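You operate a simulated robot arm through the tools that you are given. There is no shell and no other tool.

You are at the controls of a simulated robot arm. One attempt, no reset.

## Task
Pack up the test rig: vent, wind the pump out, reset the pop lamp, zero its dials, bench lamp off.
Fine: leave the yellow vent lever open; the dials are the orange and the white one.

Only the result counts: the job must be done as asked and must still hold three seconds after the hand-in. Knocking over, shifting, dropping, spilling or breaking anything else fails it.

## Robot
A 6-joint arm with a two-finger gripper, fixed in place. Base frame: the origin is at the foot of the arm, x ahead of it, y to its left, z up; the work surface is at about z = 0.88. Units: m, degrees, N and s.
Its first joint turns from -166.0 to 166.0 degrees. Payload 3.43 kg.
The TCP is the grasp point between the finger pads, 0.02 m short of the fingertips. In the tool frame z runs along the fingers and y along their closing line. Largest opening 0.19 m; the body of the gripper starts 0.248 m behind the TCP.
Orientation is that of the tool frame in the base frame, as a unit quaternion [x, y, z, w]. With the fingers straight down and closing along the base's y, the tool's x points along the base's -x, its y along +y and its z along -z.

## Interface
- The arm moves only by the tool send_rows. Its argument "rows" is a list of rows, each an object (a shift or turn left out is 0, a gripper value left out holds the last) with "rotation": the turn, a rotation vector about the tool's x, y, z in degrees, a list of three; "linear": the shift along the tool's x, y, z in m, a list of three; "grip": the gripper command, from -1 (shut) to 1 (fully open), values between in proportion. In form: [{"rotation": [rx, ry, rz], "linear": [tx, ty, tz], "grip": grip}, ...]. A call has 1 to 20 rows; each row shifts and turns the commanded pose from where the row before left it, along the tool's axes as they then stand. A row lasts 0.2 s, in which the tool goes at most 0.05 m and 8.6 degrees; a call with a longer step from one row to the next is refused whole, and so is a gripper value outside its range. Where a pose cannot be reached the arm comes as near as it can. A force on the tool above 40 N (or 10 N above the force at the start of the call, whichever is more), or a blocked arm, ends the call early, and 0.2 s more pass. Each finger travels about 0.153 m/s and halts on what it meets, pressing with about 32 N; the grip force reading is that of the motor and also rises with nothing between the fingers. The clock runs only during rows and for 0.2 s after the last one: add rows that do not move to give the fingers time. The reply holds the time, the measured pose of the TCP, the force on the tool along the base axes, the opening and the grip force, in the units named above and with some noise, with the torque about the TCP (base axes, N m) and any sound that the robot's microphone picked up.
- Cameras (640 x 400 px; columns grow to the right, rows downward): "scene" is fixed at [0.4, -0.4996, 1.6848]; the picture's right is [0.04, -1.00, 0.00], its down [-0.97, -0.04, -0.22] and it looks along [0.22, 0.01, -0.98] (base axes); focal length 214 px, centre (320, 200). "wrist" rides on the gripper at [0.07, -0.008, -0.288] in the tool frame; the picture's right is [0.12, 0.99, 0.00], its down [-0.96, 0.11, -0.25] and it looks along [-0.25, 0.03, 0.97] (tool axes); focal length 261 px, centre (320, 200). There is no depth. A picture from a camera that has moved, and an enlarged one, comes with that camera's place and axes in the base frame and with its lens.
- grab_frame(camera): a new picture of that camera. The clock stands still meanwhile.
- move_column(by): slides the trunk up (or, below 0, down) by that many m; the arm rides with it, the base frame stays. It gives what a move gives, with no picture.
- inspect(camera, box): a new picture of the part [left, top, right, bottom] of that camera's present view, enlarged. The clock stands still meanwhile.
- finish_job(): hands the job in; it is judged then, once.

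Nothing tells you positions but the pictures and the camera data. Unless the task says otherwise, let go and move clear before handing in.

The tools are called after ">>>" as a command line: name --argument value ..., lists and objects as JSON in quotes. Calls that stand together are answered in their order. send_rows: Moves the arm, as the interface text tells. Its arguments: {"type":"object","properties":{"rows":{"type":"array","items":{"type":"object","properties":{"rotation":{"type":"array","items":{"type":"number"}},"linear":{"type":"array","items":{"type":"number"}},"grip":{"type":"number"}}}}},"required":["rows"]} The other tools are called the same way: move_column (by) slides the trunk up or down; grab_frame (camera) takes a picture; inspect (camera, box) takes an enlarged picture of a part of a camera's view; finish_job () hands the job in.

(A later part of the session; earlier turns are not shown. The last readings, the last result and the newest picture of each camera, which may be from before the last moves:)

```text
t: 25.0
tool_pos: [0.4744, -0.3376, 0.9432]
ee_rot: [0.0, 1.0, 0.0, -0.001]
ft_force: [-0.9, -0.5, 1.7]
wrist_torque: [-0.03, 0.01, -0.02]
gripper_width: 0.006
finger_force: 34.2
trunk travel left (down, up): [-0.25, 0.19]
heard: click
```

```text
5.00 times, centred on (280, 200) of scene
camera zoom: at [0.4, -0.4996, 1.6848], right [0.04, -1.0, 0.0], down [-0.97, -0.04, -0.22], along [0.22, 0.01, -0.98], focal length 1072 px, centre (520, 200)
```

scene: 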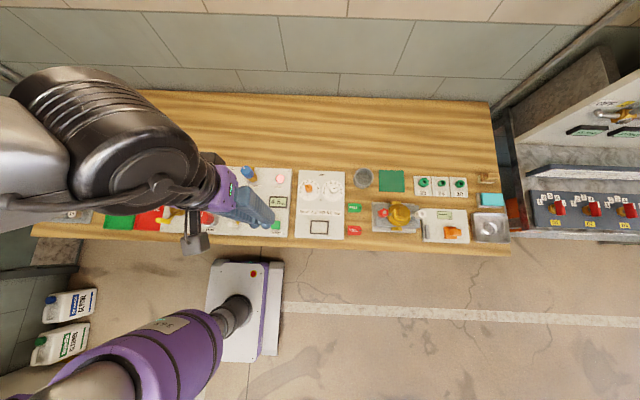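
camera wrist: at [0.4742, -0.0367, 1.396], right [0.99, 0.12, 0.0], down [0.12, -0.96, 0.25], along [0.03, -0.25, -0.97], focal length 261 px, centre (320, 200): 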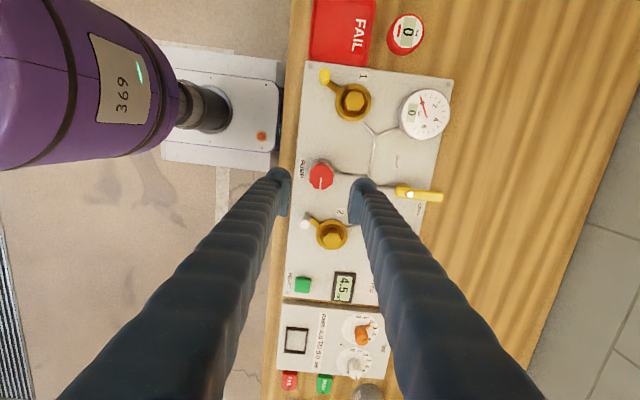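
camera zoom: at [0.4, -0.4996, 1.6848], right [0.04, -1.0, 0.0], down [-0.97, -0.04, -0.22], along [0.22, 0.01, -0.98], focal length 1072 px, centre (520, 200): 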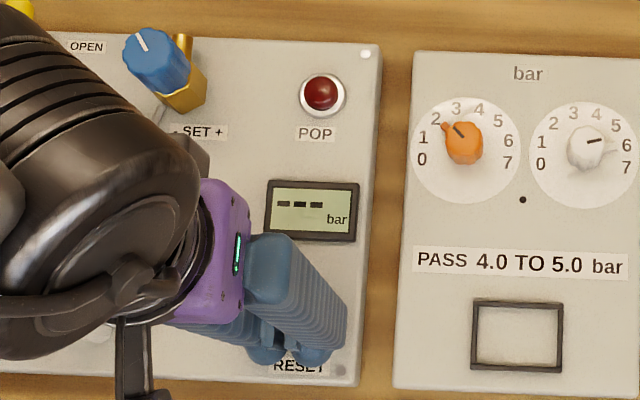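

A click was heard, the POP lamp is dark and the display shows "---", so the reset is done. Next I'll rise and look closely at the dial panel.

>>> send_rows --rows '[{"linear": [0, 0, -0.04]}, {"linear": [0, 0, -0.04]}, {"linear": [0, 0, -0.04]}, {"linear": [0, 0, -0.04]}, {"linear": [-0.0315, -0.0205, 0]}, {"linear": [-0.0315, -0.0205, 0]}, {"linear": [-0.0315, -0.0205, 0]}, {"linear": [-0.0315, -0.0205, 0]}, {}]'

>>> grab_frame --camera "wrist"

>>> inspect --camera "scene" --box '[150, 150, 300, 245]'

```text
t: 27.0
tool_pos: [0.6005, -0.4214, 1.1054]
ee_rot: [0.001, 1.0, 0.0, 0.0]
ft_force: [-0.3, -0.5, 0.1]
wrist_torque: [0.09, 0.0, -0.03]
gripper_width: 0.0
finger_force: 34.3
trunk travel left (down, up): [-0.25, 0.19]
```

```text
taken
camera wrist: at [0.5295, -0.4298, 1.3927], right [-0.12, 0.99, 0.0], down [0.96, 0.11, 0.25], along [0.25, 0.03, -0.97], focal length 261 px, centre (320, 200)
```

wrist: 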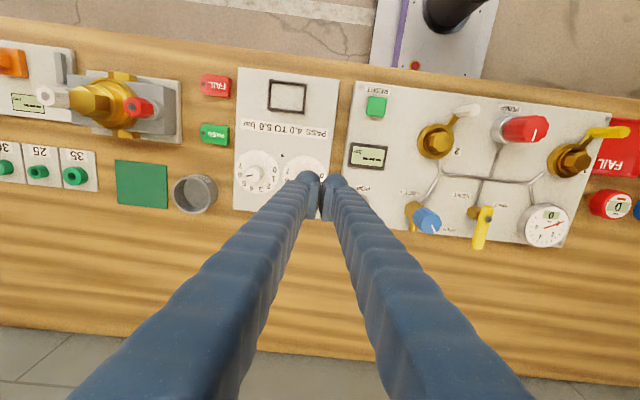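

```text
4.21 times, centred on (225, 198) of scene
camera zoom: at [0.4, -0.4996, 1.6848], right [0.04, -1.0, 0.0], down [-0.97, -0.04, -0.22], along [0.22, 0.01, -0.98], focal length 903 px, centre (720, 210)
```

zoom: 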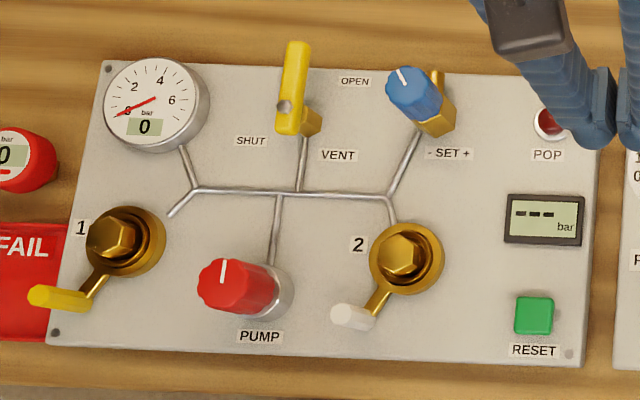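

The rig panel is as wanted: vent open, pump tick at 12, POP dark. I'll open the fingers wide and reposition to view both dials between them.

>>> send_rows --rows '[{"linear": [0.03, -0.022, 0], "grip": 1}, {"linear": [0.03, -0.022, 0]}, {"linear": [0.03, -0.022, 0]}, {}, {}]'

>>> grab_frame --camera "wrist"

>>> inspect --camera "wrist" --box '[260, 160, 380, 260]'

>>> inspect --camera "scene" --box '[290, 165, 350, 205]'

```text
t: 28.2
tool_pos: [0.5093, -0.4846, 1.1017]
ee_rot: [0.0, 1.0, 0.0, 0.0]
ft_force: [0.3, 0.2, -0.7]
wrist_torque: [-0.05, -0.01, 0.0]
gripper_width: 0.1899
finger_force: 0.1
trunk travel left (down, up): [-0.25, 0.19]
```

```text
taken
camera wrist: at [0.4391, -0.4932, 1.3897], right [-0.12, 0.99, 0.0], down [0.96, 0.11, 0.25], along [0.25, 0.03, -0.97], focal length 261 px, centre (320, 200)
```

wrist: 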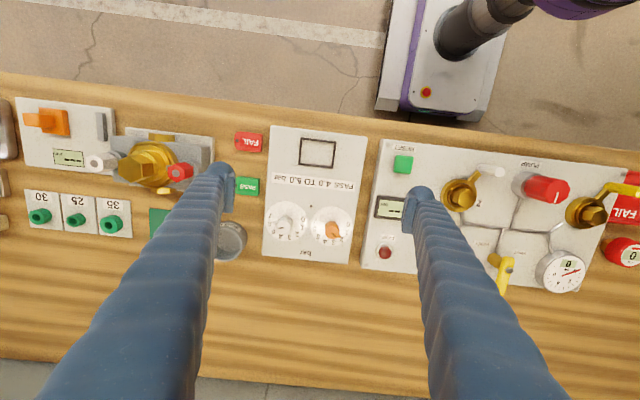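

```text
4.00 times, centred on (320, 210) of wrist
camera zoom: at [0.4391, -0.4932, 1.3897], right [-0.12, 0.99, 0.0], down [0.96, 0.11, 0.25], along [0.25, 0.03, -0.97], focal length 1043 px, centre (320, 160)
```

zoom: 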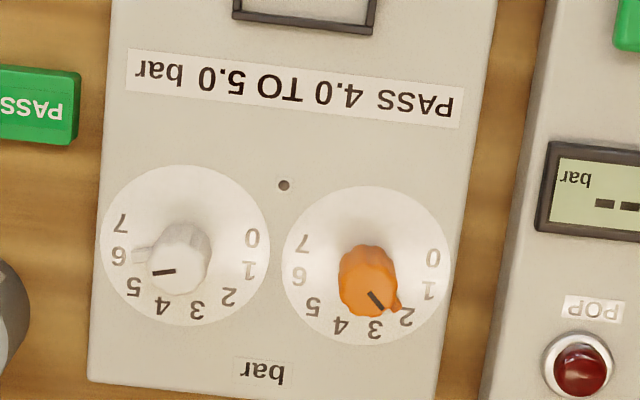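

```text
10.00 times, centred on (320, 185) of scene
camera zoom: at [0.4, -0.4996, 1.6848], right [0.04, -1.0, 0.0], down [-0.97, -0.04, -0.22], along [0.22, 0.01, -0.98], focal length 2145 px, centre (320, 350)
```

zoom: 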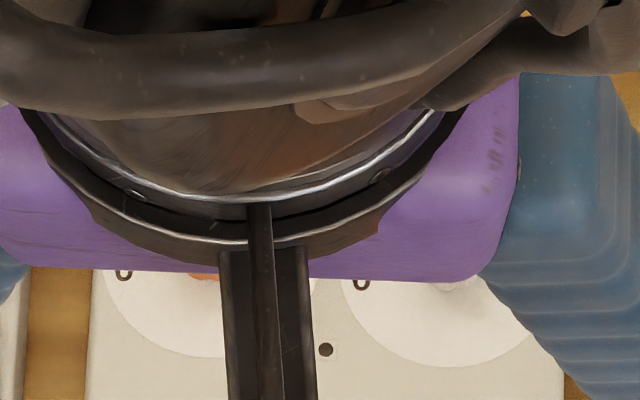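

Both dials have 0 at about -105° (lower left) with 30° per unit; the orange one reads ≈2 and the white ≈6, with axes near (0.613, -0.449) and (0.613, -0.539) and knob tops at z ≈ 0.933. I'll move over the orange dial and check that the wrist can turn far enough counter-clockwise in free air.

>>> send_rows --rows '[{"linear": [-0.0346, 0.0119, 0], "grip": -0.45}, {"linear": [-0.0346, 0.0119, 0]}, {"linear": [-0.0346, 0.0119, 0]}, {"rotation": [0, 0, -8]}, {"rotation": [0, 0, -8]}, {"rotation": [0, 0, -8]}, {"rotation": [0, 0, -8]}, {"rotation": [0, 0, -8]}, {"rotation": [0, 0, -8]}, {"rotation": [0, 0, -8]}, {"rotation": [0, 0, -8]}, {"rotation": [0, 0, -8]}, {"rotation": [0, 0, -8]}, {"rotation": [0, 0, -8]}, {"rotation": [0, 0, -8]}, {"rotation": [0, 0, -8]}, {"rotation": [0, 0, -4]}, {}]'

>>> grab_frame --camera "wrist"

```text
t: 32.0
tool_pos: [0.6149, -0.451, 1.1044]
ee_rot: [0.808, -0.588, 0.0, 0.0]
ft_force: [0.5, -0.6, 0.0]
wrist_torque: [0.02, -0.04, -0.01]
gripper_width: 0.0524
finger_force: 0.0
trunk travel left (down, up): [-0.25, 0.19]
```

```text
taken
camera wrist: at [0.6437, -0.5143, 1.3916], right [-0.91, -0.42, 0.0], down [-0.41, 0.88, 0.25], along [-0.1, 0.22, -0.97], focal length 261 px, centre (320, 200)
```

wrist: 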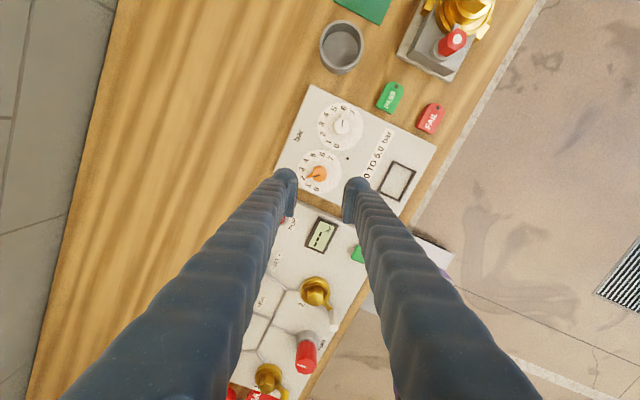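

The wrist reaches -108° freely. This opposite-side view lets me refine the dial positions.

>>> inspect --camera "wrist" --box '[270, 85, 390, 205]'

```text
3.33 times, centred on (330, 145) of wrist
camera zoom: at [0.6437, -0.5143, 1.3916], right [-0.91, -0.42, 0.0], down [-0.41, 0.88, 0.25], along [-0.1, 0.22, -0.97], focal length 869 px, centre (287, 383)
```

zoom: 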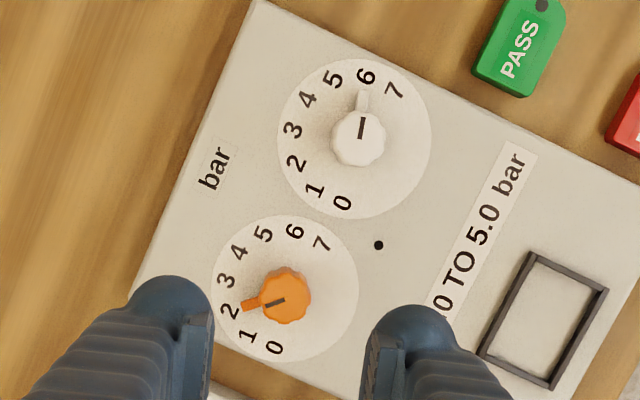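

The orange axis is essentially under the tool at (0.614, -0.450), reading 2.0; white is at (0.6145, -0.540), reading 6.0. I'll turn the tool to -45° so the pads close across the orange pointer, then lower.

>>> send_rows --rows '[{"rotation": [0, 0, 8]}, {"rotation": [0, 0, 8]}, {"rotation": [0, 0, 8]}, {"rotation": [0, 0, 8]}, {"rotation": [0, 0, 8]}, {"rotation": [0, 0, 8]}, {"rotation": [0, 0, 8]}, {"rotation": [0, 0, 7]}, {"linear": [0, 0, 0.04]}, {"linear": [0, 0, 0.04]}, {}, {}]'

>>> inspect --camera "wrist" --box '[260, 130, 400, 250]'

```text
t: 34.6
tool_pos: [0.6141, -0.4501, 1.0229]
ee_rot: [-0.382, 0.924, 0.0, 0.0]
ft_force: [0.5, -0.4, -0.2]
wrist_torque: [-0.04, 0.03, 0.0]
gripper_width: 0.0524
finger_force: 0.0
trunk travel left (down, up): [-0.25, 0.19]
```

```text
3.33 times, centred on (330, 190) of wrist
camera zoom: at [0.569, -0.5045, 1.3114], right [-0.79, 0.62, 0.0], down [0.6, 0.76, 0.25], along [0.15, 0.19, -0.97], focal length 869 px, centre (287, 233)
```

zoom: 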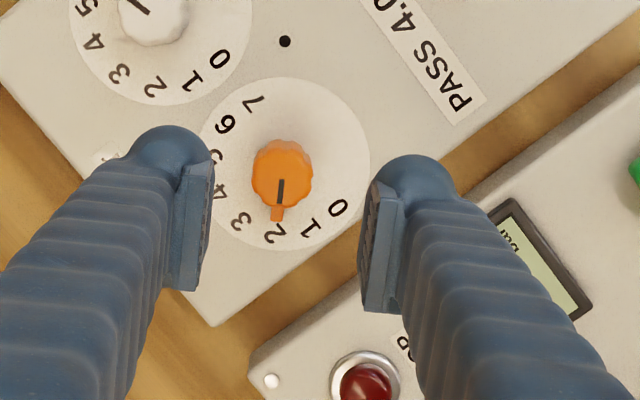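

The knob is centred between the pads and the pointer lies along the gap. Lowering to grip height.

>>> send_rows --rows '[{"linear": [0.0008, 0, 0.04]}, {"linear": [0, 0, 0.03]}, {"linear": [0, 0, 0.019]}, {}]'

>>> inspect --camera "wrist" --box '[260, 130, 400, 250]'

>>> inspect --camera "scene" --box '[270, 150, 370, 220]'

```text
t: 35.6
tool_pos: [0.6141, -0.451, 0.934]
ee_rot: [-0.382, 0.924, 0.0, 0.0]
ft_force: [0.1, -1.0, 0.1]
wrist_torque: [0.0, 0.02, 0.0]
gripper_width: 0.0524
finger_force: 0.2
trunk travel left (down, up): [-0.25, 0.19]
```

```text
3.33 times, centred on (330, 190) of wrist
camera zoom: at [0.5695, -0.5059, 1.2237], right [-0.79, 0.62, 0.0], down [0.6, 0.76, 0.25], along [0.15, 0.19, -0.97], focal length 869 px, centre (287, 233)
```

zoom: 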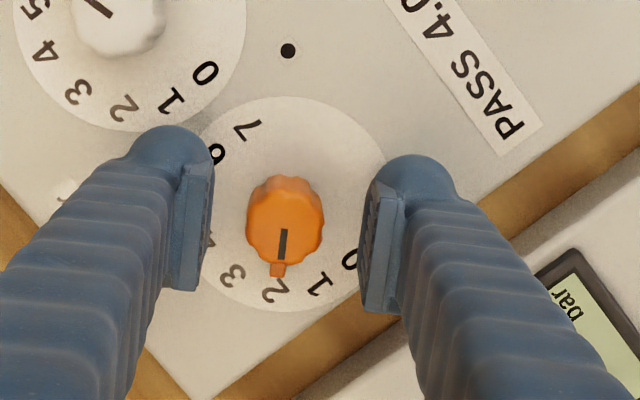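

```text
5.71 times, centred on (320, 185) of scene
camera zoom: at [0.4, -0.4996, 1.6848], right [0.04, -1.0, 0.0], down [-0.97, -0.04, -0.22], along [0.22, 0.01, -0.98], focal length 1226 px, centre (320, 286)
```

zoom: 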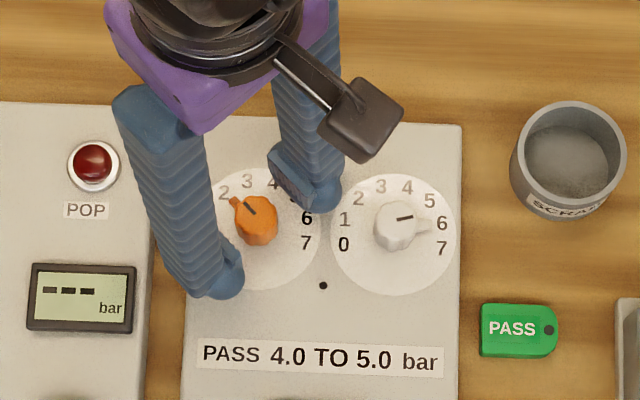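

Clear of contact on all sides. Closing on the orange knob.

>>> send_rows --rows '[{"grip": -1}, {}, {}]'

```text
t: 36.4
tool_pos: [0.6143, -0.4509, 0.9356]
ee_rot: [-0.383, 0.924, 0.0, 0.001]
ft_force: [4.0, -2.4, -3.2]
wrist_torque: [0.0, -0.05, -0.03]
gripper_width: 0.026
finger_force: 44.4
trunk travel left (down, up): [-0.25, 0.19]
```

Gripped at 26 mm with low side force. Turning counter-clockwise toward 0.

>>> send_rows --rows '[{"rotation": [0, 0, -7.5]}, {"rotation": [0, 0, -7.5]}, {"rotation": [0, 0, -7.5]}, {"rotation": [0, 0, -7.5]}, {"rotation": [0, 0, -7.5]}, {"rotation": [0, 0, -7.5]}, {"rotation": [0, 0, -7.5]}, {"rotation": [0, 0, -5.5]}, {}]'

>>> inspect --camera "wrist" --box '[260, 130, 400, 250]'

>>> inspect --camera "scene" --box '[270, 150, 370, 220]'

```text
t: 38.4
tool_pos: [0.6165, -0.4499, 0.9342]
ee_rot: [0.782, -0.623, 0.0, 0.001]
ft_force: [18.5, -8.1, 17.9]
wrist_torque: [-0.03, -0.2, 0.0]
gripper_width: 0.0258
finger_force: 45.0
trunk travel left (down, up): [-0.25, 0.19]
```

```text
3.33 times, centred on (330, 190) of wrist
camera zoom: at [0.6385, -0.5168, 1.2235], right [-0.94, -0.34, 0.0], down [-0.33, 0.91, 0.25], along [-0.08, 0.23, -0.97], focal length 869 px, centre (287, 233)
```

zoom: 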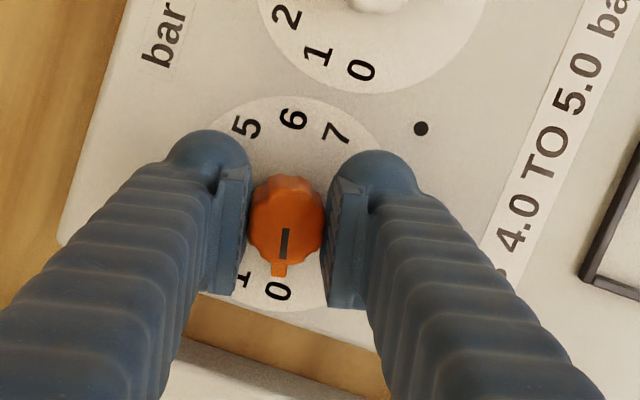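

```text
5.71 times, centred on (320, 185) of scene
camera zoom: at [0.4, -0.4996, 1.6848], right [0.04, -1.0, 0.0], down [-0.97, -0.04, -0.22], along [0.22, 0.01, -0.98], focal length 1226 px, centre (320, 286)
```

zoom: 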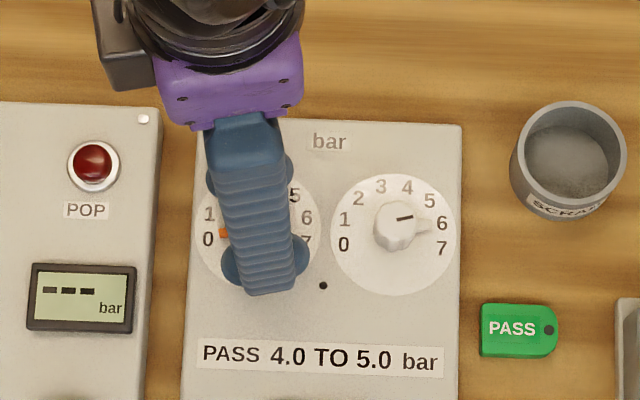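

The orange pointer followed and is now almost at 0 (about -103°). I'll relieve the slight side load and turn the last couple of degrees, watching for an end stop.

>>> send_rows --rows '[{"linear": [0.0014, -0.0017, 0]}, {"rotation": [0, 0, -1]}, {"rotation": [0, 0, -1]}, {}]'

>>> inspect --camera "wrist" --box '[290, 170, 370, 230]'

```text
t: 39.4
tool_pos: [0.6156, -0.4512, 0.935]
ee_rot: [0.793, -0.609, 0.0, 0.0]
ft_force: [6.4, -3.8, 23.3]
wrist_torque: [0.21, 0.02, -0.12]
gripper_width: 0.0256
finger_force: 45.3
trunk travel left (down, up): [-0.25, 0.19]
```

```text
6.67 times, centred on (330, 200) of wrist
camera zoom: at [0.6412, -0.5164, 1.2233], right [-0.93, -0.37, 0.0], down [-0.36, 0.9, 0.25], along [-0.09, 0.23, -0.97], focal length 1738 px, centre (253, 200)
```

zoom: 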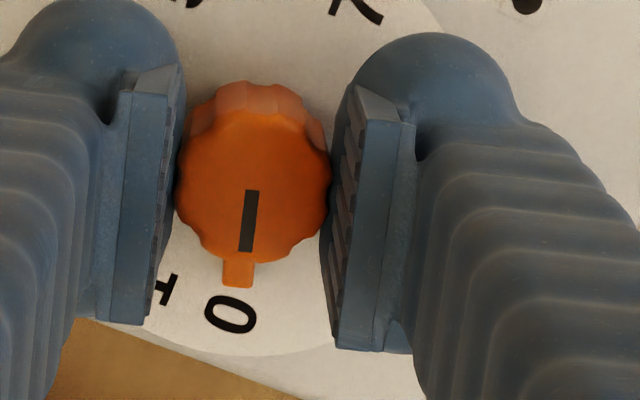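

The orange pointer lines up with 0 within about a degree. Releasing and rising to verify.

>>> send_rows --rows '[{"grip": -0.45}, {}, {"linear": [0, 0, -0.04]}, {"linear": [0, 0, -0.04]}, {}]'

>>> inspect --camera "wrist" --box '[260, 110, 400, 230]'

```text
t: 40.6
tool_pos: [0.6171, -0.4515, 1.0133]
ee_rot: [0.793, -0.609, 0.0, 0.001]
ft_force: [0.3, 0.6, 0.2]
wrist_torque: [0.0, 0.0, 0.03]
gripper_width: 0.0522
finger_force: 0.0
trunk travel left (down, up): [-0.25, 0.19]
```

```text
3.33 times, centred on (330, 170) of wrist
camera zoom: at [0.6426, -0.5172, 1.3008], right [-0.93, -0.37, 0.0], down [-0.36, 0.9, 0.25], along [-0.09, 0.23, -0.97], focal length 869 px, centre (287, 300)
```

zoom: 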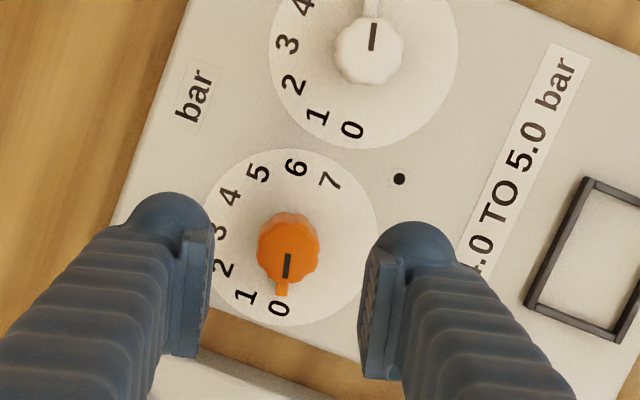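

Orange now reads 0. Next I'll move over the white dial and turn the tool back 180° to start its stroke.

>>> send_rows --rows '[{"linear": [0, 0, -0.04]}, {"linear": [0.0428, 0.0123, 0]}, {"linear": [0.0428, 0.0123, 0]}, {"rotation": [0, 0, 8]}, {"rotation": [0, 0, 8]}, {"rotation": [0, 0, 8]}, {"rotation": [0, 0, 8]}, {"rotation": [0, 0, 8]}, {"rotation": [0, 0, 8]}, {"rotation": [0, 0, 8]}, {"rotation": [0, 0, 8]}, {"rotation": [0, 0, 8]}, {"rotation": [0, 0, 8]}, {"rotation": [0, 0, 8]}, {"rotation": [0, 0, 8]}, {"rotation": [0, 0, 8]}, {"rotation": [0, 0, 8]}, {"rotation": [0, 0, 8]}, {"rotation": [0, 0, 8]}, {"rotation": [0, 0, 8]}]'

>>> send_rows --rows '[{"rotation": [0, 0, 8]}, {"rotation": [0, 0, 8]}, {"rotation": [0, 0, 8]}, {"rotation": [0, 0, 8]}, {"rotation": [0, 0, 8]}, {"rotation": [0, 0, 4]}, {"linear": [0, 0, 0.035]}, {}, {}]'

>>> inspect --camera "wrist" --box '[260, 130, 400, 250]'

```text
t: 44.8
tool_pos: [0.6138, -0.5417, 1.0536]
ee_rot: [0.269, 0.963, 0.0, 0.0]
ft_force: [0.5, -0.2, 0.0]
wrist_torque: [-0.02, 0.0, 0.02]
gripper_width: 0.0522
finger_force: 0.1
trunk travel left (down, up): [-0.25, 0.19]
```

```text
t: 46.8
tool_pos: [0.6151, -0.5411, 1.0198]
ee_rot: [0.609, 0.793, 0.001, 0.001]
ft_force: [0.3, 0.5, 0.7]
wrist_torque: [-0.06, -0.02, -0.02]
gripper_width: 0.0522
finger_force: 0.0
trunk travel left (down, up): [-0.25, 0.19]
```

```text
3.33 times, centred on (330, 190) of wrist
camera zoom: at [0.5892, -0.4756, 1.3078], right [0.93, 0.37, 0.0], down [0.36, -0.9, 0.25], along [0.09, -0.23, -0.97], focal length 869 px, centre (287, 233)
```

zoom: 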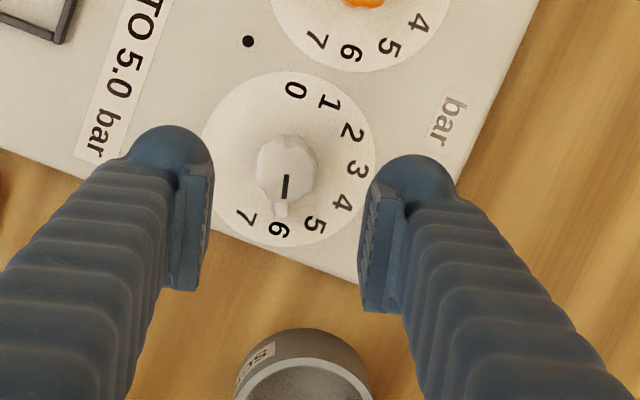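

The white knob is nearly centred between the pads, pointer lying in the gap at 6. Small lateral trim, then lower and grip.

>>> send_rows --rows '[{"linear": [0.0006, 0.0013, 0.04]}, {"linear": [0, 0, 0.03]}, {"linear": [0, 0, 0.0155]}, {}]'

>>> inspect --camera "wrist" --box '[260, 130, 400, 250]'

```text
t: 47.8
tool_pos: [0.6153, -0.5407, 0.9344]
ee_rot: [0.61, 0.792, -0.001, -0.001]
ft_force: [-0.1, 0.1, 0.7]
wrist_torque: [-0.01, 0.01, 0.0]
gripper_width: 0.052
finger_force: 0.0
trunk travel left (down, up): [-0.25, 0.19]
```

```text
3.33 times, centred on (330, 190) of wrist
camera zoom: at [0.5897, -0.4752, 1.2225], right [0.93, 0.37, 0.0], down [0.36, -0.9, 0.25], along [0.09, -0.23, -0.97], focal length 869 px, centre (287, 233)
```

zoom: 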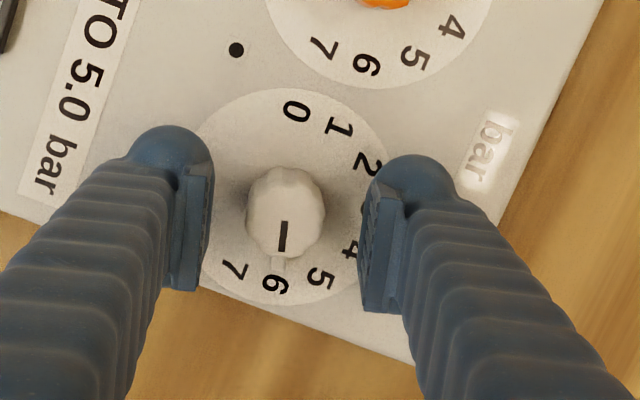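

Clear around the knob. Closing on the white dial and turning it counter-clockwise.

>>> send_rows --rows '[{"grip": -1}, {}, {}]'

>>> send_rows --rows '[{"rotation": [0, 0, -8]}, {"rotation": [0, 0, -8]}, {"rotation": [0, 0, -8]}, {"rotation": [0, 0, -8]}, {"rotation": [0, 0, -8]}, {"rotation": [0, 0, -8]}, {}]'

```text
t: 48.6
tool_pos: [0.6161, -0.5413, 0.9344]
ee_rot: [0.61, 0.792, 0.0, -0.002]
ft_force: [-6.7, -1.7, -5.0]
wrist_torque: [-0.08, 0.03, 0.04]
gripper_width: 0.0257
finger_force: 44.8
trunk travel left (down, up): [-0.25, 0.19]
```

```text
t: 50.2
tool_pos: [0.6159, -0.5404, 0.934]
ee_rot: [0.234, 0.972, -0.001, -0.001]
ft_force: [7.0, -7.3, 0.8]
wrist_torque: [-0.11, -0.12, 0.0]
gripper_width: 0.0258
finger_force: 45.1
trunk travel left (down, up): [-0.25, 0.19]
```

The white knob is turning with modest side force. Continuing the stroke.

>>> send_rows --rows '[{"rotation": [0, 0, -8]}, {"rotation": [0, 0, -8]}, {"rotation": [0, 0, -8]}, {"rotation": [0, 0, -8]}, {"rotation": [0, 0, -8]}, {"rotation": [0, 0, -8]}, {"rotation": [0, 0, -8]}, {"rotation": [0, 0, -8]}, {}]'

>>> inspect --camera "wrist" --box '[260, 130, 400, 250]'

```text
t: 52.2
tool_pos: [0.615, -0.5383, 0.9332]
ee_rot: [-0.319, 0.948, -0.001, -0.001]
ft_force: [17.4, 4.0, 9.6]
wrist_torque: [0.02, -0.14, 0.03]
gripper_width: 0.0259
finger_force: 44.6
trunk travel left (down, up): [-0.25, 0.19]
```

```text
3.33 times, centred on (330, 190) of wrist
camera zoom: at [0.565, -0.5878, 1.2223], right [-0.69, 0.72, 0.0], down [0.7, 0.67, 0.25], along [0.18, 0.17, -0.97], focal length 869 px, centre (287, 233)
```

zoom: 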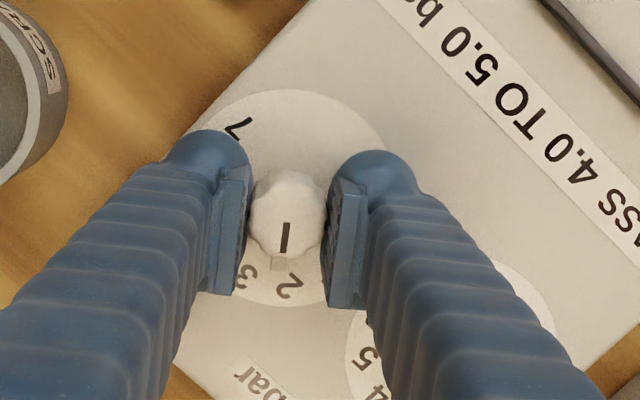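

The pointer is near 2 and hasn't slipped. I'll relieve the side load slightly and finish most of the turn.

>>> send_rows --rows '[{"linear": [-0.0014, -0.001, 0]}, {"rotation": [0, 0, -8]}, {"rotation": [0, 0, -8]}, {"rotation": [0, 0, -8]}, {"rotation": [0, 0, -8]}, {"rotation": [0, 0, -8]}, {"rotation": [0, 0, -8]}, {"rotation": [0, 0, -8]}, {"rotation": [0, 0, -8]}, {"rotation": [0, 0, -3]}, {}]'

>>> inspect --camera "wrist" --box '[290, 170, 370, 230]'

```text
t: 54.6
tool_pos: [0.6159, -0.5391, 0.934]
ee_rot: [0.788, -0.616, -0.001, 0.001]
ft_force: [-13.7, 16.7, 4.6]
wrist_torque: [0.21, 0.15, -0.01]
gripper_width: 0.0258
finger_force: 44.4
trunk travel left (down, up): [-0.25, 0.19]
```

```text
6.67 times, centred on (330, 200) of wrist
camera zoom: at [0.6399, -0.6047, 1.222], right [-0.93, -0.36, 0.0], down [-0.34, 0.91, 0.25], along [-0.09, 0.23, -0.97], focal length 1738 px, centre (253, 200)
```

zoom: 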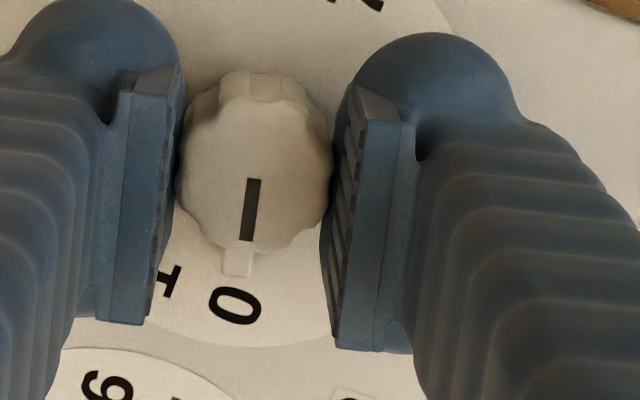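

Nearly there at about -104°. A final small turn, then release and check.

>>> send_rows --rows '[{"rotation": [0, 0, -1.3]}, {}, {}]'

>>> inspect --camera "wrist" --box '[290, 170, 370, 230]'

```text
t: 55.4
tool_pos: [0.6156, -0.5398, 0.9338]
ee_rot: [0.795, -0.607, -0.001, 0.0]
ft_force: [-17.7, 19.3, 3.8]
wrist_torque: [0.13, 0.1, 0.01]
gripper_width: 0.0256
finger_force: 44.9
trunk travel left (down, up): [-0.25, 0.19]
```

```text
6.67 times, centred on (330, 200) of wrist
camera zoom: at [0.6413, -0.6043, 1.222], right [-0.93, -0.38, 0.0], down [-0.36, 0.9, 0.25], along [-0.09, 0.23, -0.97], focal length 1738 px, centre (253, 200)
```

zoom: 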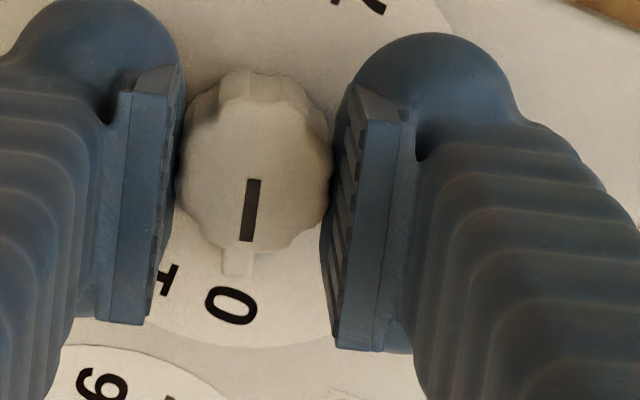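

The white pointer lines up with 0. I'll ease the side load, open, and rise to check both dials.

>>> send_rows --rows '[{"linear": [-0.0018, 0.0008, 0]}, {}, {"grip": -0.45}, {}, {"linear": [0, 0, -0.04]}, {"linear": [0, 0, -0.04]}, {"linear": [0, 0, -0.04]}, {}]'

>>> inspect --camera "wrist" --box '[240, 100, 420, 250]'

>>> inspect --camera "scene" --box '[270, 150, 370, 220]'

```text
t: 57.2
tool_pos: [0.6133, -0.5362, 1.054]
ee_rot: [0.795, -0.606, 0.0, 0.001]
ft_force: [0.5, -0.3, -0.3]
wrist_torque: [-0.04, -0.02, -0.01]
gripper_width: 0.0521
finger_force: 0.1
trunk travel left (down, up): [-0.25, 0.19]
```

```text
2.67 times, centred on (330, 175) of wrist
camera zoom: at [0.6407, -0.6033, 1.3419], right [-0.93, -0.38, 0.0], down [-0.36, 0.9, 0.25], along [-0.09, 0.23, -0.97], focal length 695 px, centre (293, 267)
```

zoom: 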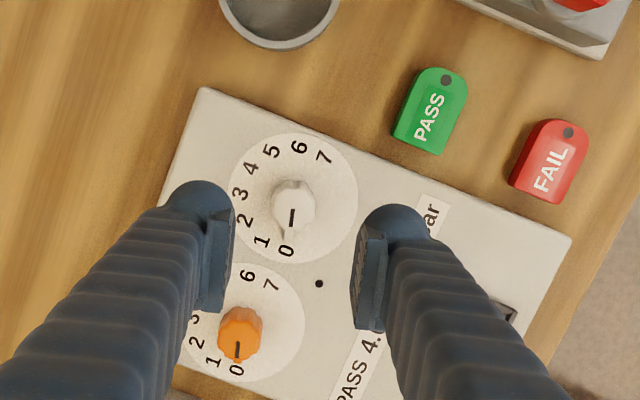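

```text
5.71 times, centred on (320, 185) of scene
camera zoom: at [0.4, -0.4996, 1.6848], right [0.04, -1.0, 0.0], down [-0.97, -0.04, -0.22], along [0.22, 0.01, -0.98], focal length 1226 px, centre (320, 286)
```

zoom: 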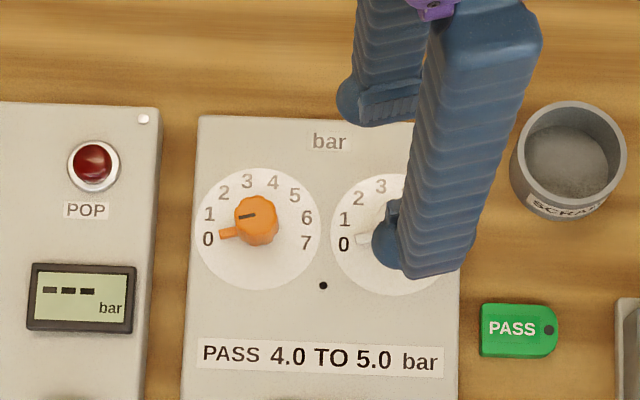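

Both dials read 0 and nothing else has moved. I'll square the tool up while rising, then travel across to the bench lamp switch near (0.73, 0.45).

>>> send_rows --rows '[{"rotation": [0, 0, 8], "linear": [0, 0, -0.012]}, {"rotation": [0, 0, 8], "linear": [0, 0, -0.012]}, {"rotation": [0, 0, 8], "linear": [0, 0, -0.012]}, {"rotation": [0, 0, 8], "linear": [0, 0, -0.012]}, {"rotation": [0, 0, 8], "linear": [0, 0, -0.012]}, {"rotation": [0, 0, 8]}, {"rotation": [0, 0, 8]}, {"rotation": [0, 0, 8]}, {"rotation": [0, 0, 8]}, {"rotation": [0, 0, 8]}, {"rotation": [0, 0, 8]}, {"rotation": [0, 0, 8]}, {"rotation": [0, 0, 8]}, {"rotation": [0, 0, 1.3], "grip": -1}, {}, {}]'

>>> inspect --camera "scene" --box '[270, 150, 370, 220]'

```text
t: 60.6
tool_pos: [0.6155, -0.5386, 1.1125]
ee_rot: [0.001, 1.0, 0.001, 0.001]
ft_force: [0.2, -0.6, -1.0]
wrist_torque: [-0.01, 0.01, 0.0]
gripper_width: 0.0
finger_force: 32.2
trunk travel left (down, up): [-0.25, 0.19]
```

```text
5.71 times, centred on (320, 185) of scene
camera zoom: at [0.4, -0.4996, 1.6848], right [0.04, -1.0, 0.0], down [-0.97, -0.04, -0.22], along [0.22, 0.01, -0.98], focal length 1226 px, centre (320, 286)
```

zoom: 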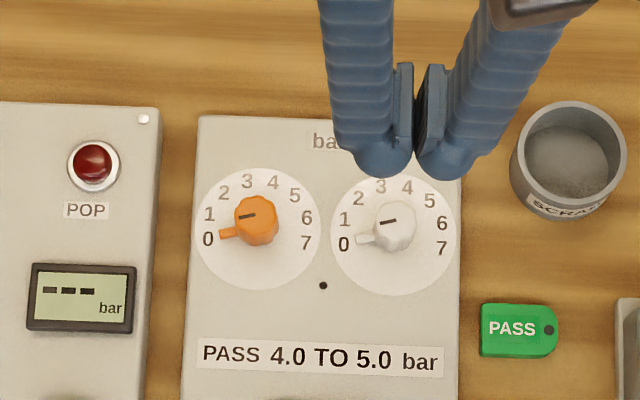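

Both pointers show 0; I'll zoom in harder to measure how exact each one is.

>>> inspect --camera "scene" --box '[302, 175, 326, 195]'

>>> inspect --camera "scene" --box '[325, 175, 349, 195]'

```text
16.00 times, centred on (314, 185) of scene
camera zoom: at [0.4, -0.4996, 1.6848], right [0.04, -1.0, 0.0], down [-0.97, -0.04, -0.22], along [0.22, 0.01, -0.98], focal length 3432 px, centre (416, 440)
```

zoom: 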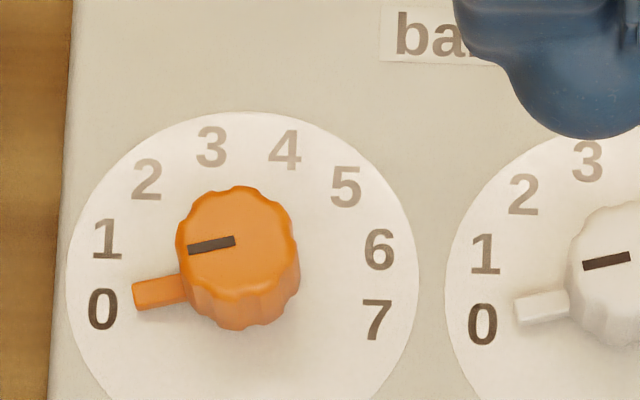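

```text
16.00 times, centred on (337, 185) of scene
camera zoom: at [0.4, -0.4996, 1.6848], right [0.04, -1.0, 0.0], down [-0.97, -0.04, -0.22], along [0.22, 0.01, -0.98], focal length 3432 px, centre (48, 440)
```

zoom: 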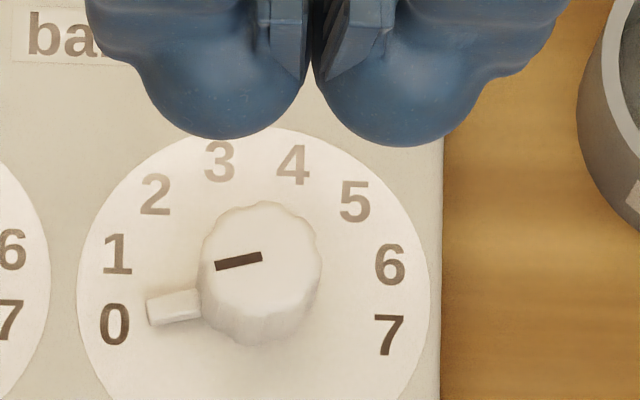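

Measured tick slopes put orange at 0.0 and white within about 0.07 of 0, which is good. Now I'll travel across to the lamp switch at safe height.

>>> send_rows --rows '[{"linear": [-0.0042, 0.0461, 0]}, {"linear": [-0.0042, 0.0461, 0]}, {"linear": [-0.0042, 0.0461, 0]}, {"linear": [-0.0042, 0.0461, 0]}, {"linear": [-0.0042, 0.0461, 0]}, {"linear": [-0.0042, 0.0461, 0]}, {"linear": [-0.0042, 0.0461, 0]}, {"linear": [-0.0042, 0.0461, 0]}, {"linear": [-0.0042, 0.0461, 0]}, {"linear": [-0.0042, 0.0461, 0]}, {"linear": [-0.0042, 0.0461, 0]}, {"linear": [-0.0042, 0.0461, 0]}, {"linear": [-0.0042, 0.0461, 0]}, {"linear": [-0.0042, 0.0461, 0]}, {"linear": [-0.0042, 0.0461, 0]}, {"linear": [-0.0042, 0.0461, 0]}, {"linear": [-0.0042, 0.0461, 0]}, {"linear": [-0.0042, 0.0461, 0]}, {"linear": [-0.0042, 0.0461, 0]}, {}]'

>>> grab_frame --camera "wrist"

>>> grab_frame --camera "scene"

```text
t: 64.8
tool_pos: [0.6957, 0.3384, 1.1122]
ee_rot: [0.001, 1.0, 0.0, -0.001]
ft_force: [-0.2, 1.1, -0.2]
wrist_torque: [-0.12, -0.01, 0.01]
gripper_width: 0.0
finger_force: 32.0
trunk travel left (down, up): [-0.25, 0.19]
```

```text
taken
camera wrist: at [0.6247, 0.3299, 1.4017], right [-0.12, 0.99, 0.0], down [0.96, 0.11, 0.25], along [0.24, 0.03, -0.97], focal length 261 px, centre (320, 200)
```

wrist: 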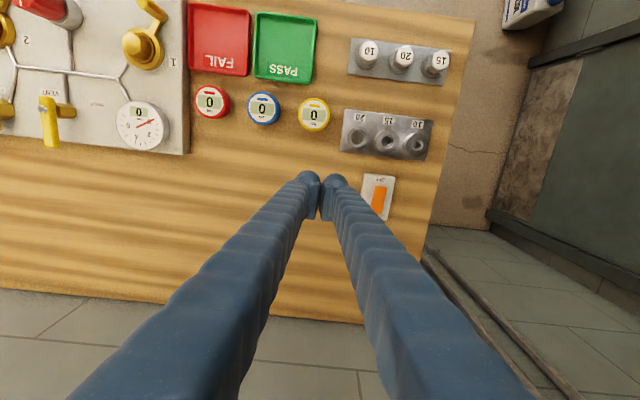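

```text
taken
```

scene: 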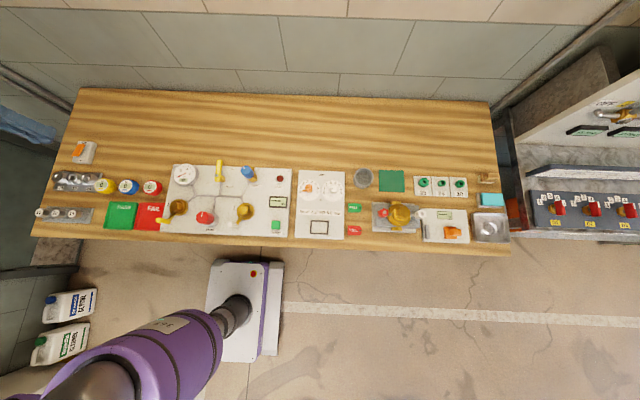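

>>> inspect --camera "wrist" --box '[330, 150, 430, 230]'

>>> inspect --camera "scene" --box '[50, 130, 120, 200]'

>>> inspect --camera "scene" --box '[150, 150, 300, 245]'

```text
5.00 times, centred on (380, 190) of wrist
camera zoom: at [0.6247, 0.3299, 1.4017], right [-0.12, 0.99, 0.0], down [0.96, 0.11, 0.25], along [0.24, 0.03, -0.97], focal length 1303 px, centre (20, 250)
```

zoom: 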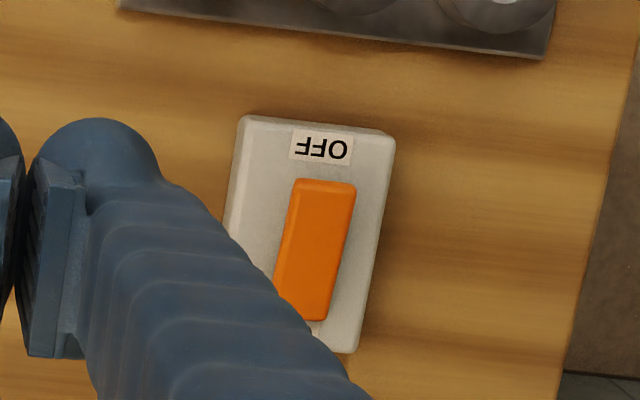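

```text
5.71 times, centred on (85, 165) of scene
camera zoom: at [0.4, -0.4996, 1.6848], right [0.04, -1.0, 0.0], down [-0.97, -0.04, -0.22], along [0.22, 0.01, -0.98], focal length 1226 px, centre (1663, 400)
```

zoom: 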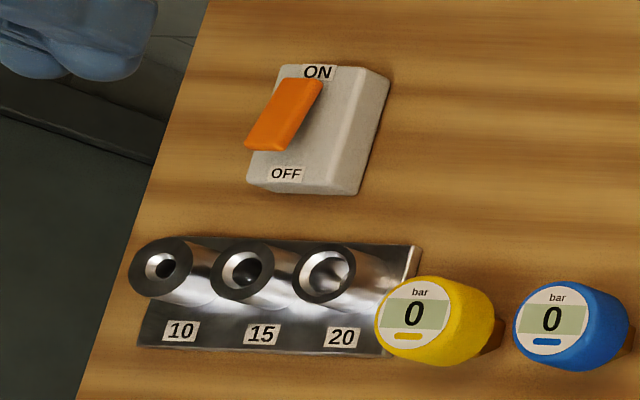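

```text
4.21 times, centred on (225, 198) of scene
camera zoom: at [0.4, -0.4996, 1.6848], right [0.04, -1.0, 0.0], down [-0.97, -0.04, -0.22], along [0.22, 0.01, -0.98], focal length 903 px, centre (720, 210)
```

zoom: 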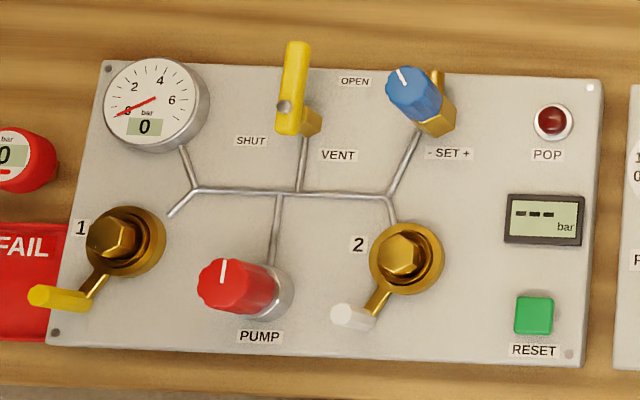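

The rocker's OFF end (toward the robot, near (0.708, 0.456, 0.92)) is raised and the ON end is pressed in, so the lamp is on. I'll move over the OFF end and come down to just above it.

>>> send_rows --rows '[{"linear": [-0.003, 0.0395, 0]}, {"linear": [-0.003, 0.0395, 0]}, {"linear": [-0.003, 0.0395, 0]}, {"linear": [0, 0, 0.039]}, {"linear": [0, 0, 0.039]}, {"linear": [0, 0, 0.039]}, {"linear": [0, 0, 0.035]}, {}]'

>>> inspect --camera "scene" --box '[40, 120, 120, 200]'

>>> inspect --camera "wrist" --box '[260, 140, 400, 260]'

```text
t: 66.6
tool_pos: [0.7044, 0.4553, 0.9609]
ee_rot: [0.0, 1.0, 0.0, 0.0]
ft_force: [-0.4, 0.1, 0.3]
wrist_torque: [0.0, -0.02, 0.01]
gripper_width: 0.0
finger_force: 31.8
trunk travel left (down, up): [-0.25, 0.19]
```

```text
5.00 times, centred on (80, 160) of scene
camera zoom: at [0.4, -0.4996, 1.6848], right [0.04, -1.0, 0.0], down [-0.97, -0.04, -0.22], along [0.22, 0.01, -0.98], focal length 1072 px, centre (1520, 400)
```

zoom: 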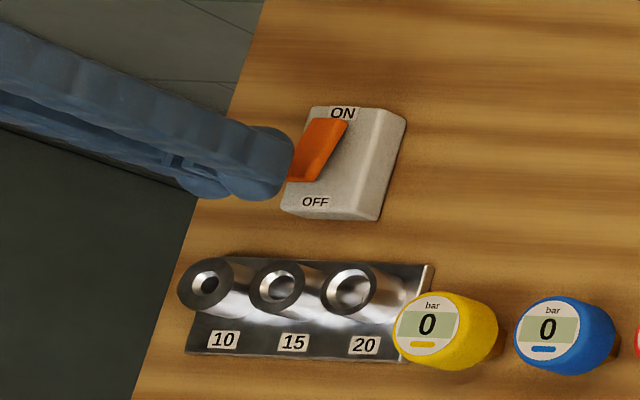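

```text
3.33 times, centred on (330, 200) of wrist
camera zoom: at [0.634, 0.4483, 1.25], right [-0.12, 0.99, 0.0], down [0.96, 0.11, 0.25], along [0.25, 0.03, -0.97], focal length 869 px, centre (287, 200)
```

zoom: 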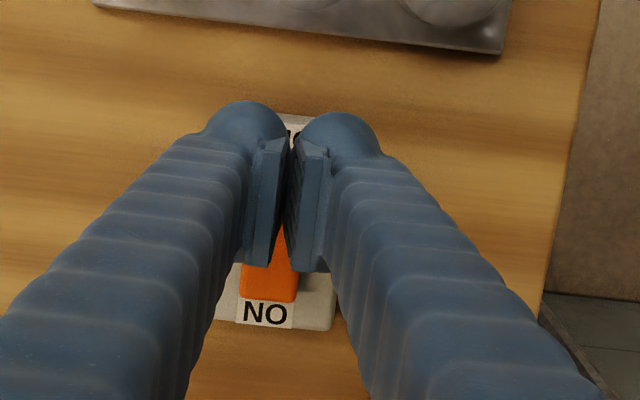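

The fingertips are over the OFF half of the rocker. Pressing down in small steps, listening for the click.

>>> send_rows --rows '[{"linear": [0, 0, 0.008]}, {"linear": [0, 0, 0.006]}, {"linear": [0, 0, 0.004]}, {"linear": [0, 0, 0.004]}, {}]'

>>> inspect --camera "scene" --box '[40, 120, 120, 200]'

```text
t: 67.8
tool_pos: [0.7057, 0.4553, 0.9404]
ee_rot: [-0.001, 1.0, 0.0, 0.0]
ft_force: [0.1, 0.6, -0.1]
wrist_torque: [-0.03, 0.04, 0.01]
gripper_width: 0.006
finger_force: 32.4
trunk travel left (down, up): [-0.25, 0.19]
```

```text
5.00 times, centred on (80, 160) of scene
camera zoom: at [0.4, -0.4996, 1.6848], right [0.04, -1.0, 0.0], down [-0.97, -0.04, -0.22], along [0.22, 0.01, -0.98], focal length 1072 px, centre (1520, 400)
```

zoom: 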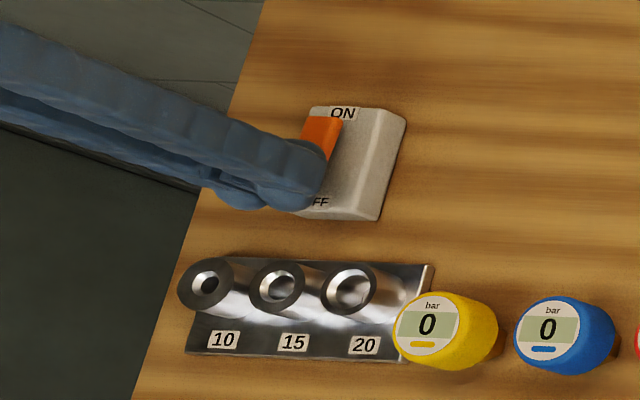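

>>> send_rows --rows '[{"linear": [0, 0, 0.003]}, {"linear": [0, 0, 0.003]}, {}]'

>>> inspect --camera "scene" --box '[40, 120, 120, 200]'

```text
t: 68.6
tool_pos: [0.7059, 0.4561, 0.9345]
ee_rot: [0.0, 1.0, 0.0, 0.0]
ft_force: [0.6, 0.9, 6.3]
wrist_torque: [-0.02, -0.07, 0.04]
gripper_width: 0.006
finger_force: 34.2
trunk travel left (down, up): [-0.25, 0.19]
heard: click
```

```text
5.00 times, centred on (80, 160) of scene
camera zoom: at [0.4, -0.4996, 1.6848], right [0.04, -1.0, 0.0], down [-0.97, -0.04, -0.22], along [0.22, 0.01, -0.98], focal length 1072 px, centre (1520, 400)
```

zoom: 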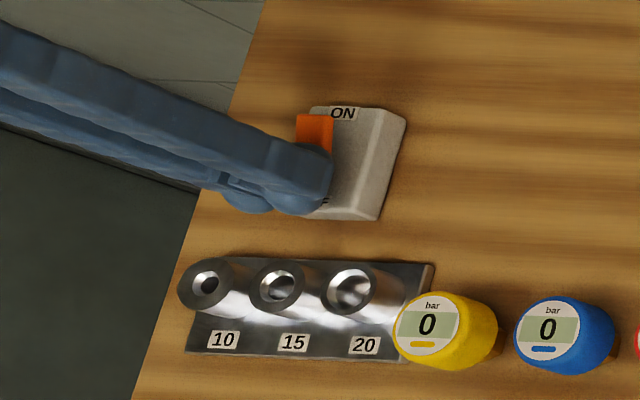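

A click was heard and the scene light dropped. I'll rise straight up and check that the rocker stays at OFF.

>>> send_rows --rows '[{"linear": [0, 0, -0.03]}, {"linear": [0, 0, -0.04]}, {"linear": [0, 0, -0.04]}, {"linear": [0, 0, -0.04]}, {"linear": [0.02, -0.04, 0]}, {"linear": [0.02, -0.04, 0]}, {"linear": [0.02, -0.04, 0]}, {}]'

>>> inspect --camera "scene" --box '[40, 120, 120, 200]'

>>> inspect --camera "scene" --box '[150, 150, 300, 245]'

>>> grab_frame --camera "scene"

>>> grab_frame --camera "wrist"

```text
t: 70.4
tool_pos: [0.6446, 0.3348, 1.0841]
ee_rot: [0.001, 1.0, 0.0, -0.001]
ft_force: [0.5, -0.2, 0.2]
wrist_torque: [0.08, 0.05, 0.0]
gripper_width: 0.0
finger_force: 35.0
trunk travel left (down, up): [-0.25, 0.19]
```

```text
5.00 times, centred on (80, 160) of scene
camera zoom: at [0.4, -0.4996, 1.6848], right [0.04, -1.0, 0.0], down [-0.97, -0.04, -0.22], along [0.22, 0.01, -0.98], focal length 1072 px, centre (1520, 400)
```

zoom: 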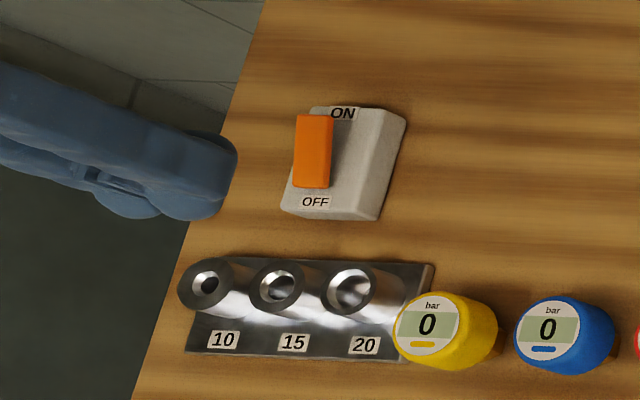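

```text
4.21 times, centred on (225, 198) of scene
camera zoom: at [0.4, -0.4996, 1.6848], right [0.04, -1.0, 0.0], down [-0.97, -0.04, -0.22], along [0.22, 0.01, -0.98], focal length 903 px, centre (720, 210)
```

zoom: 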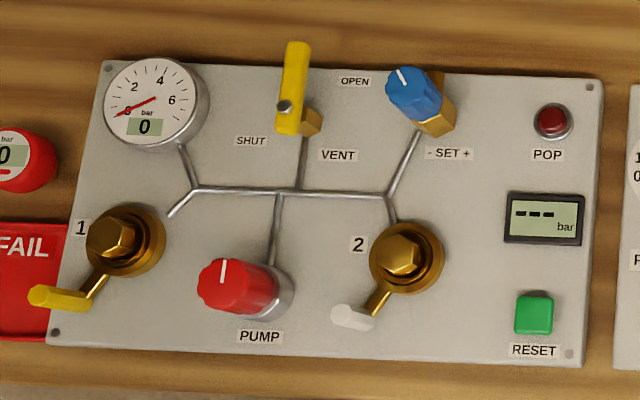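

```text
taken
```

scene: 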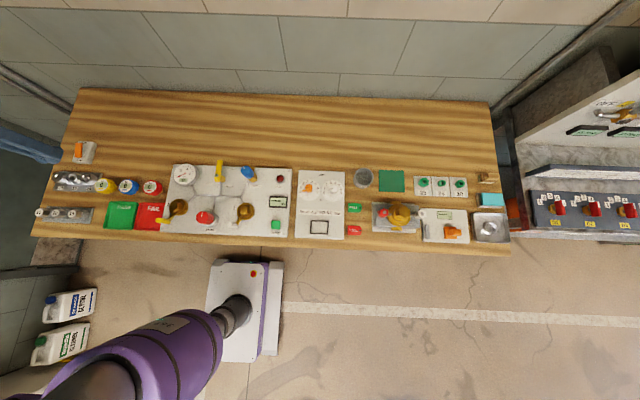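

```text
taken
camera wrist: at [0.5741, 0.3281, 1.3719], right [-0.12, 0.99, 0.0], down [0.96, 0.11, 0.25], along [0.24, 0.03, -0.97], focal length 261 px, centre (320, 200)
```

wrist: 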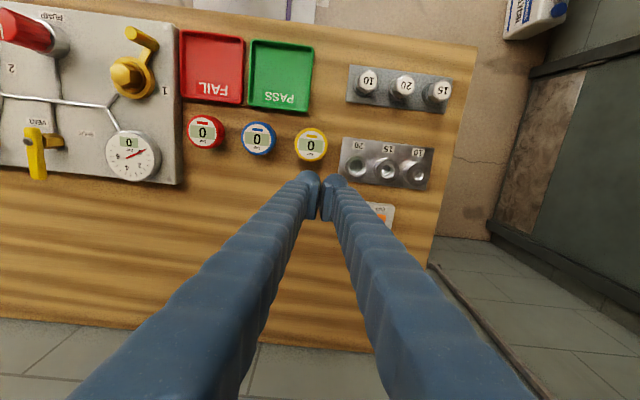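

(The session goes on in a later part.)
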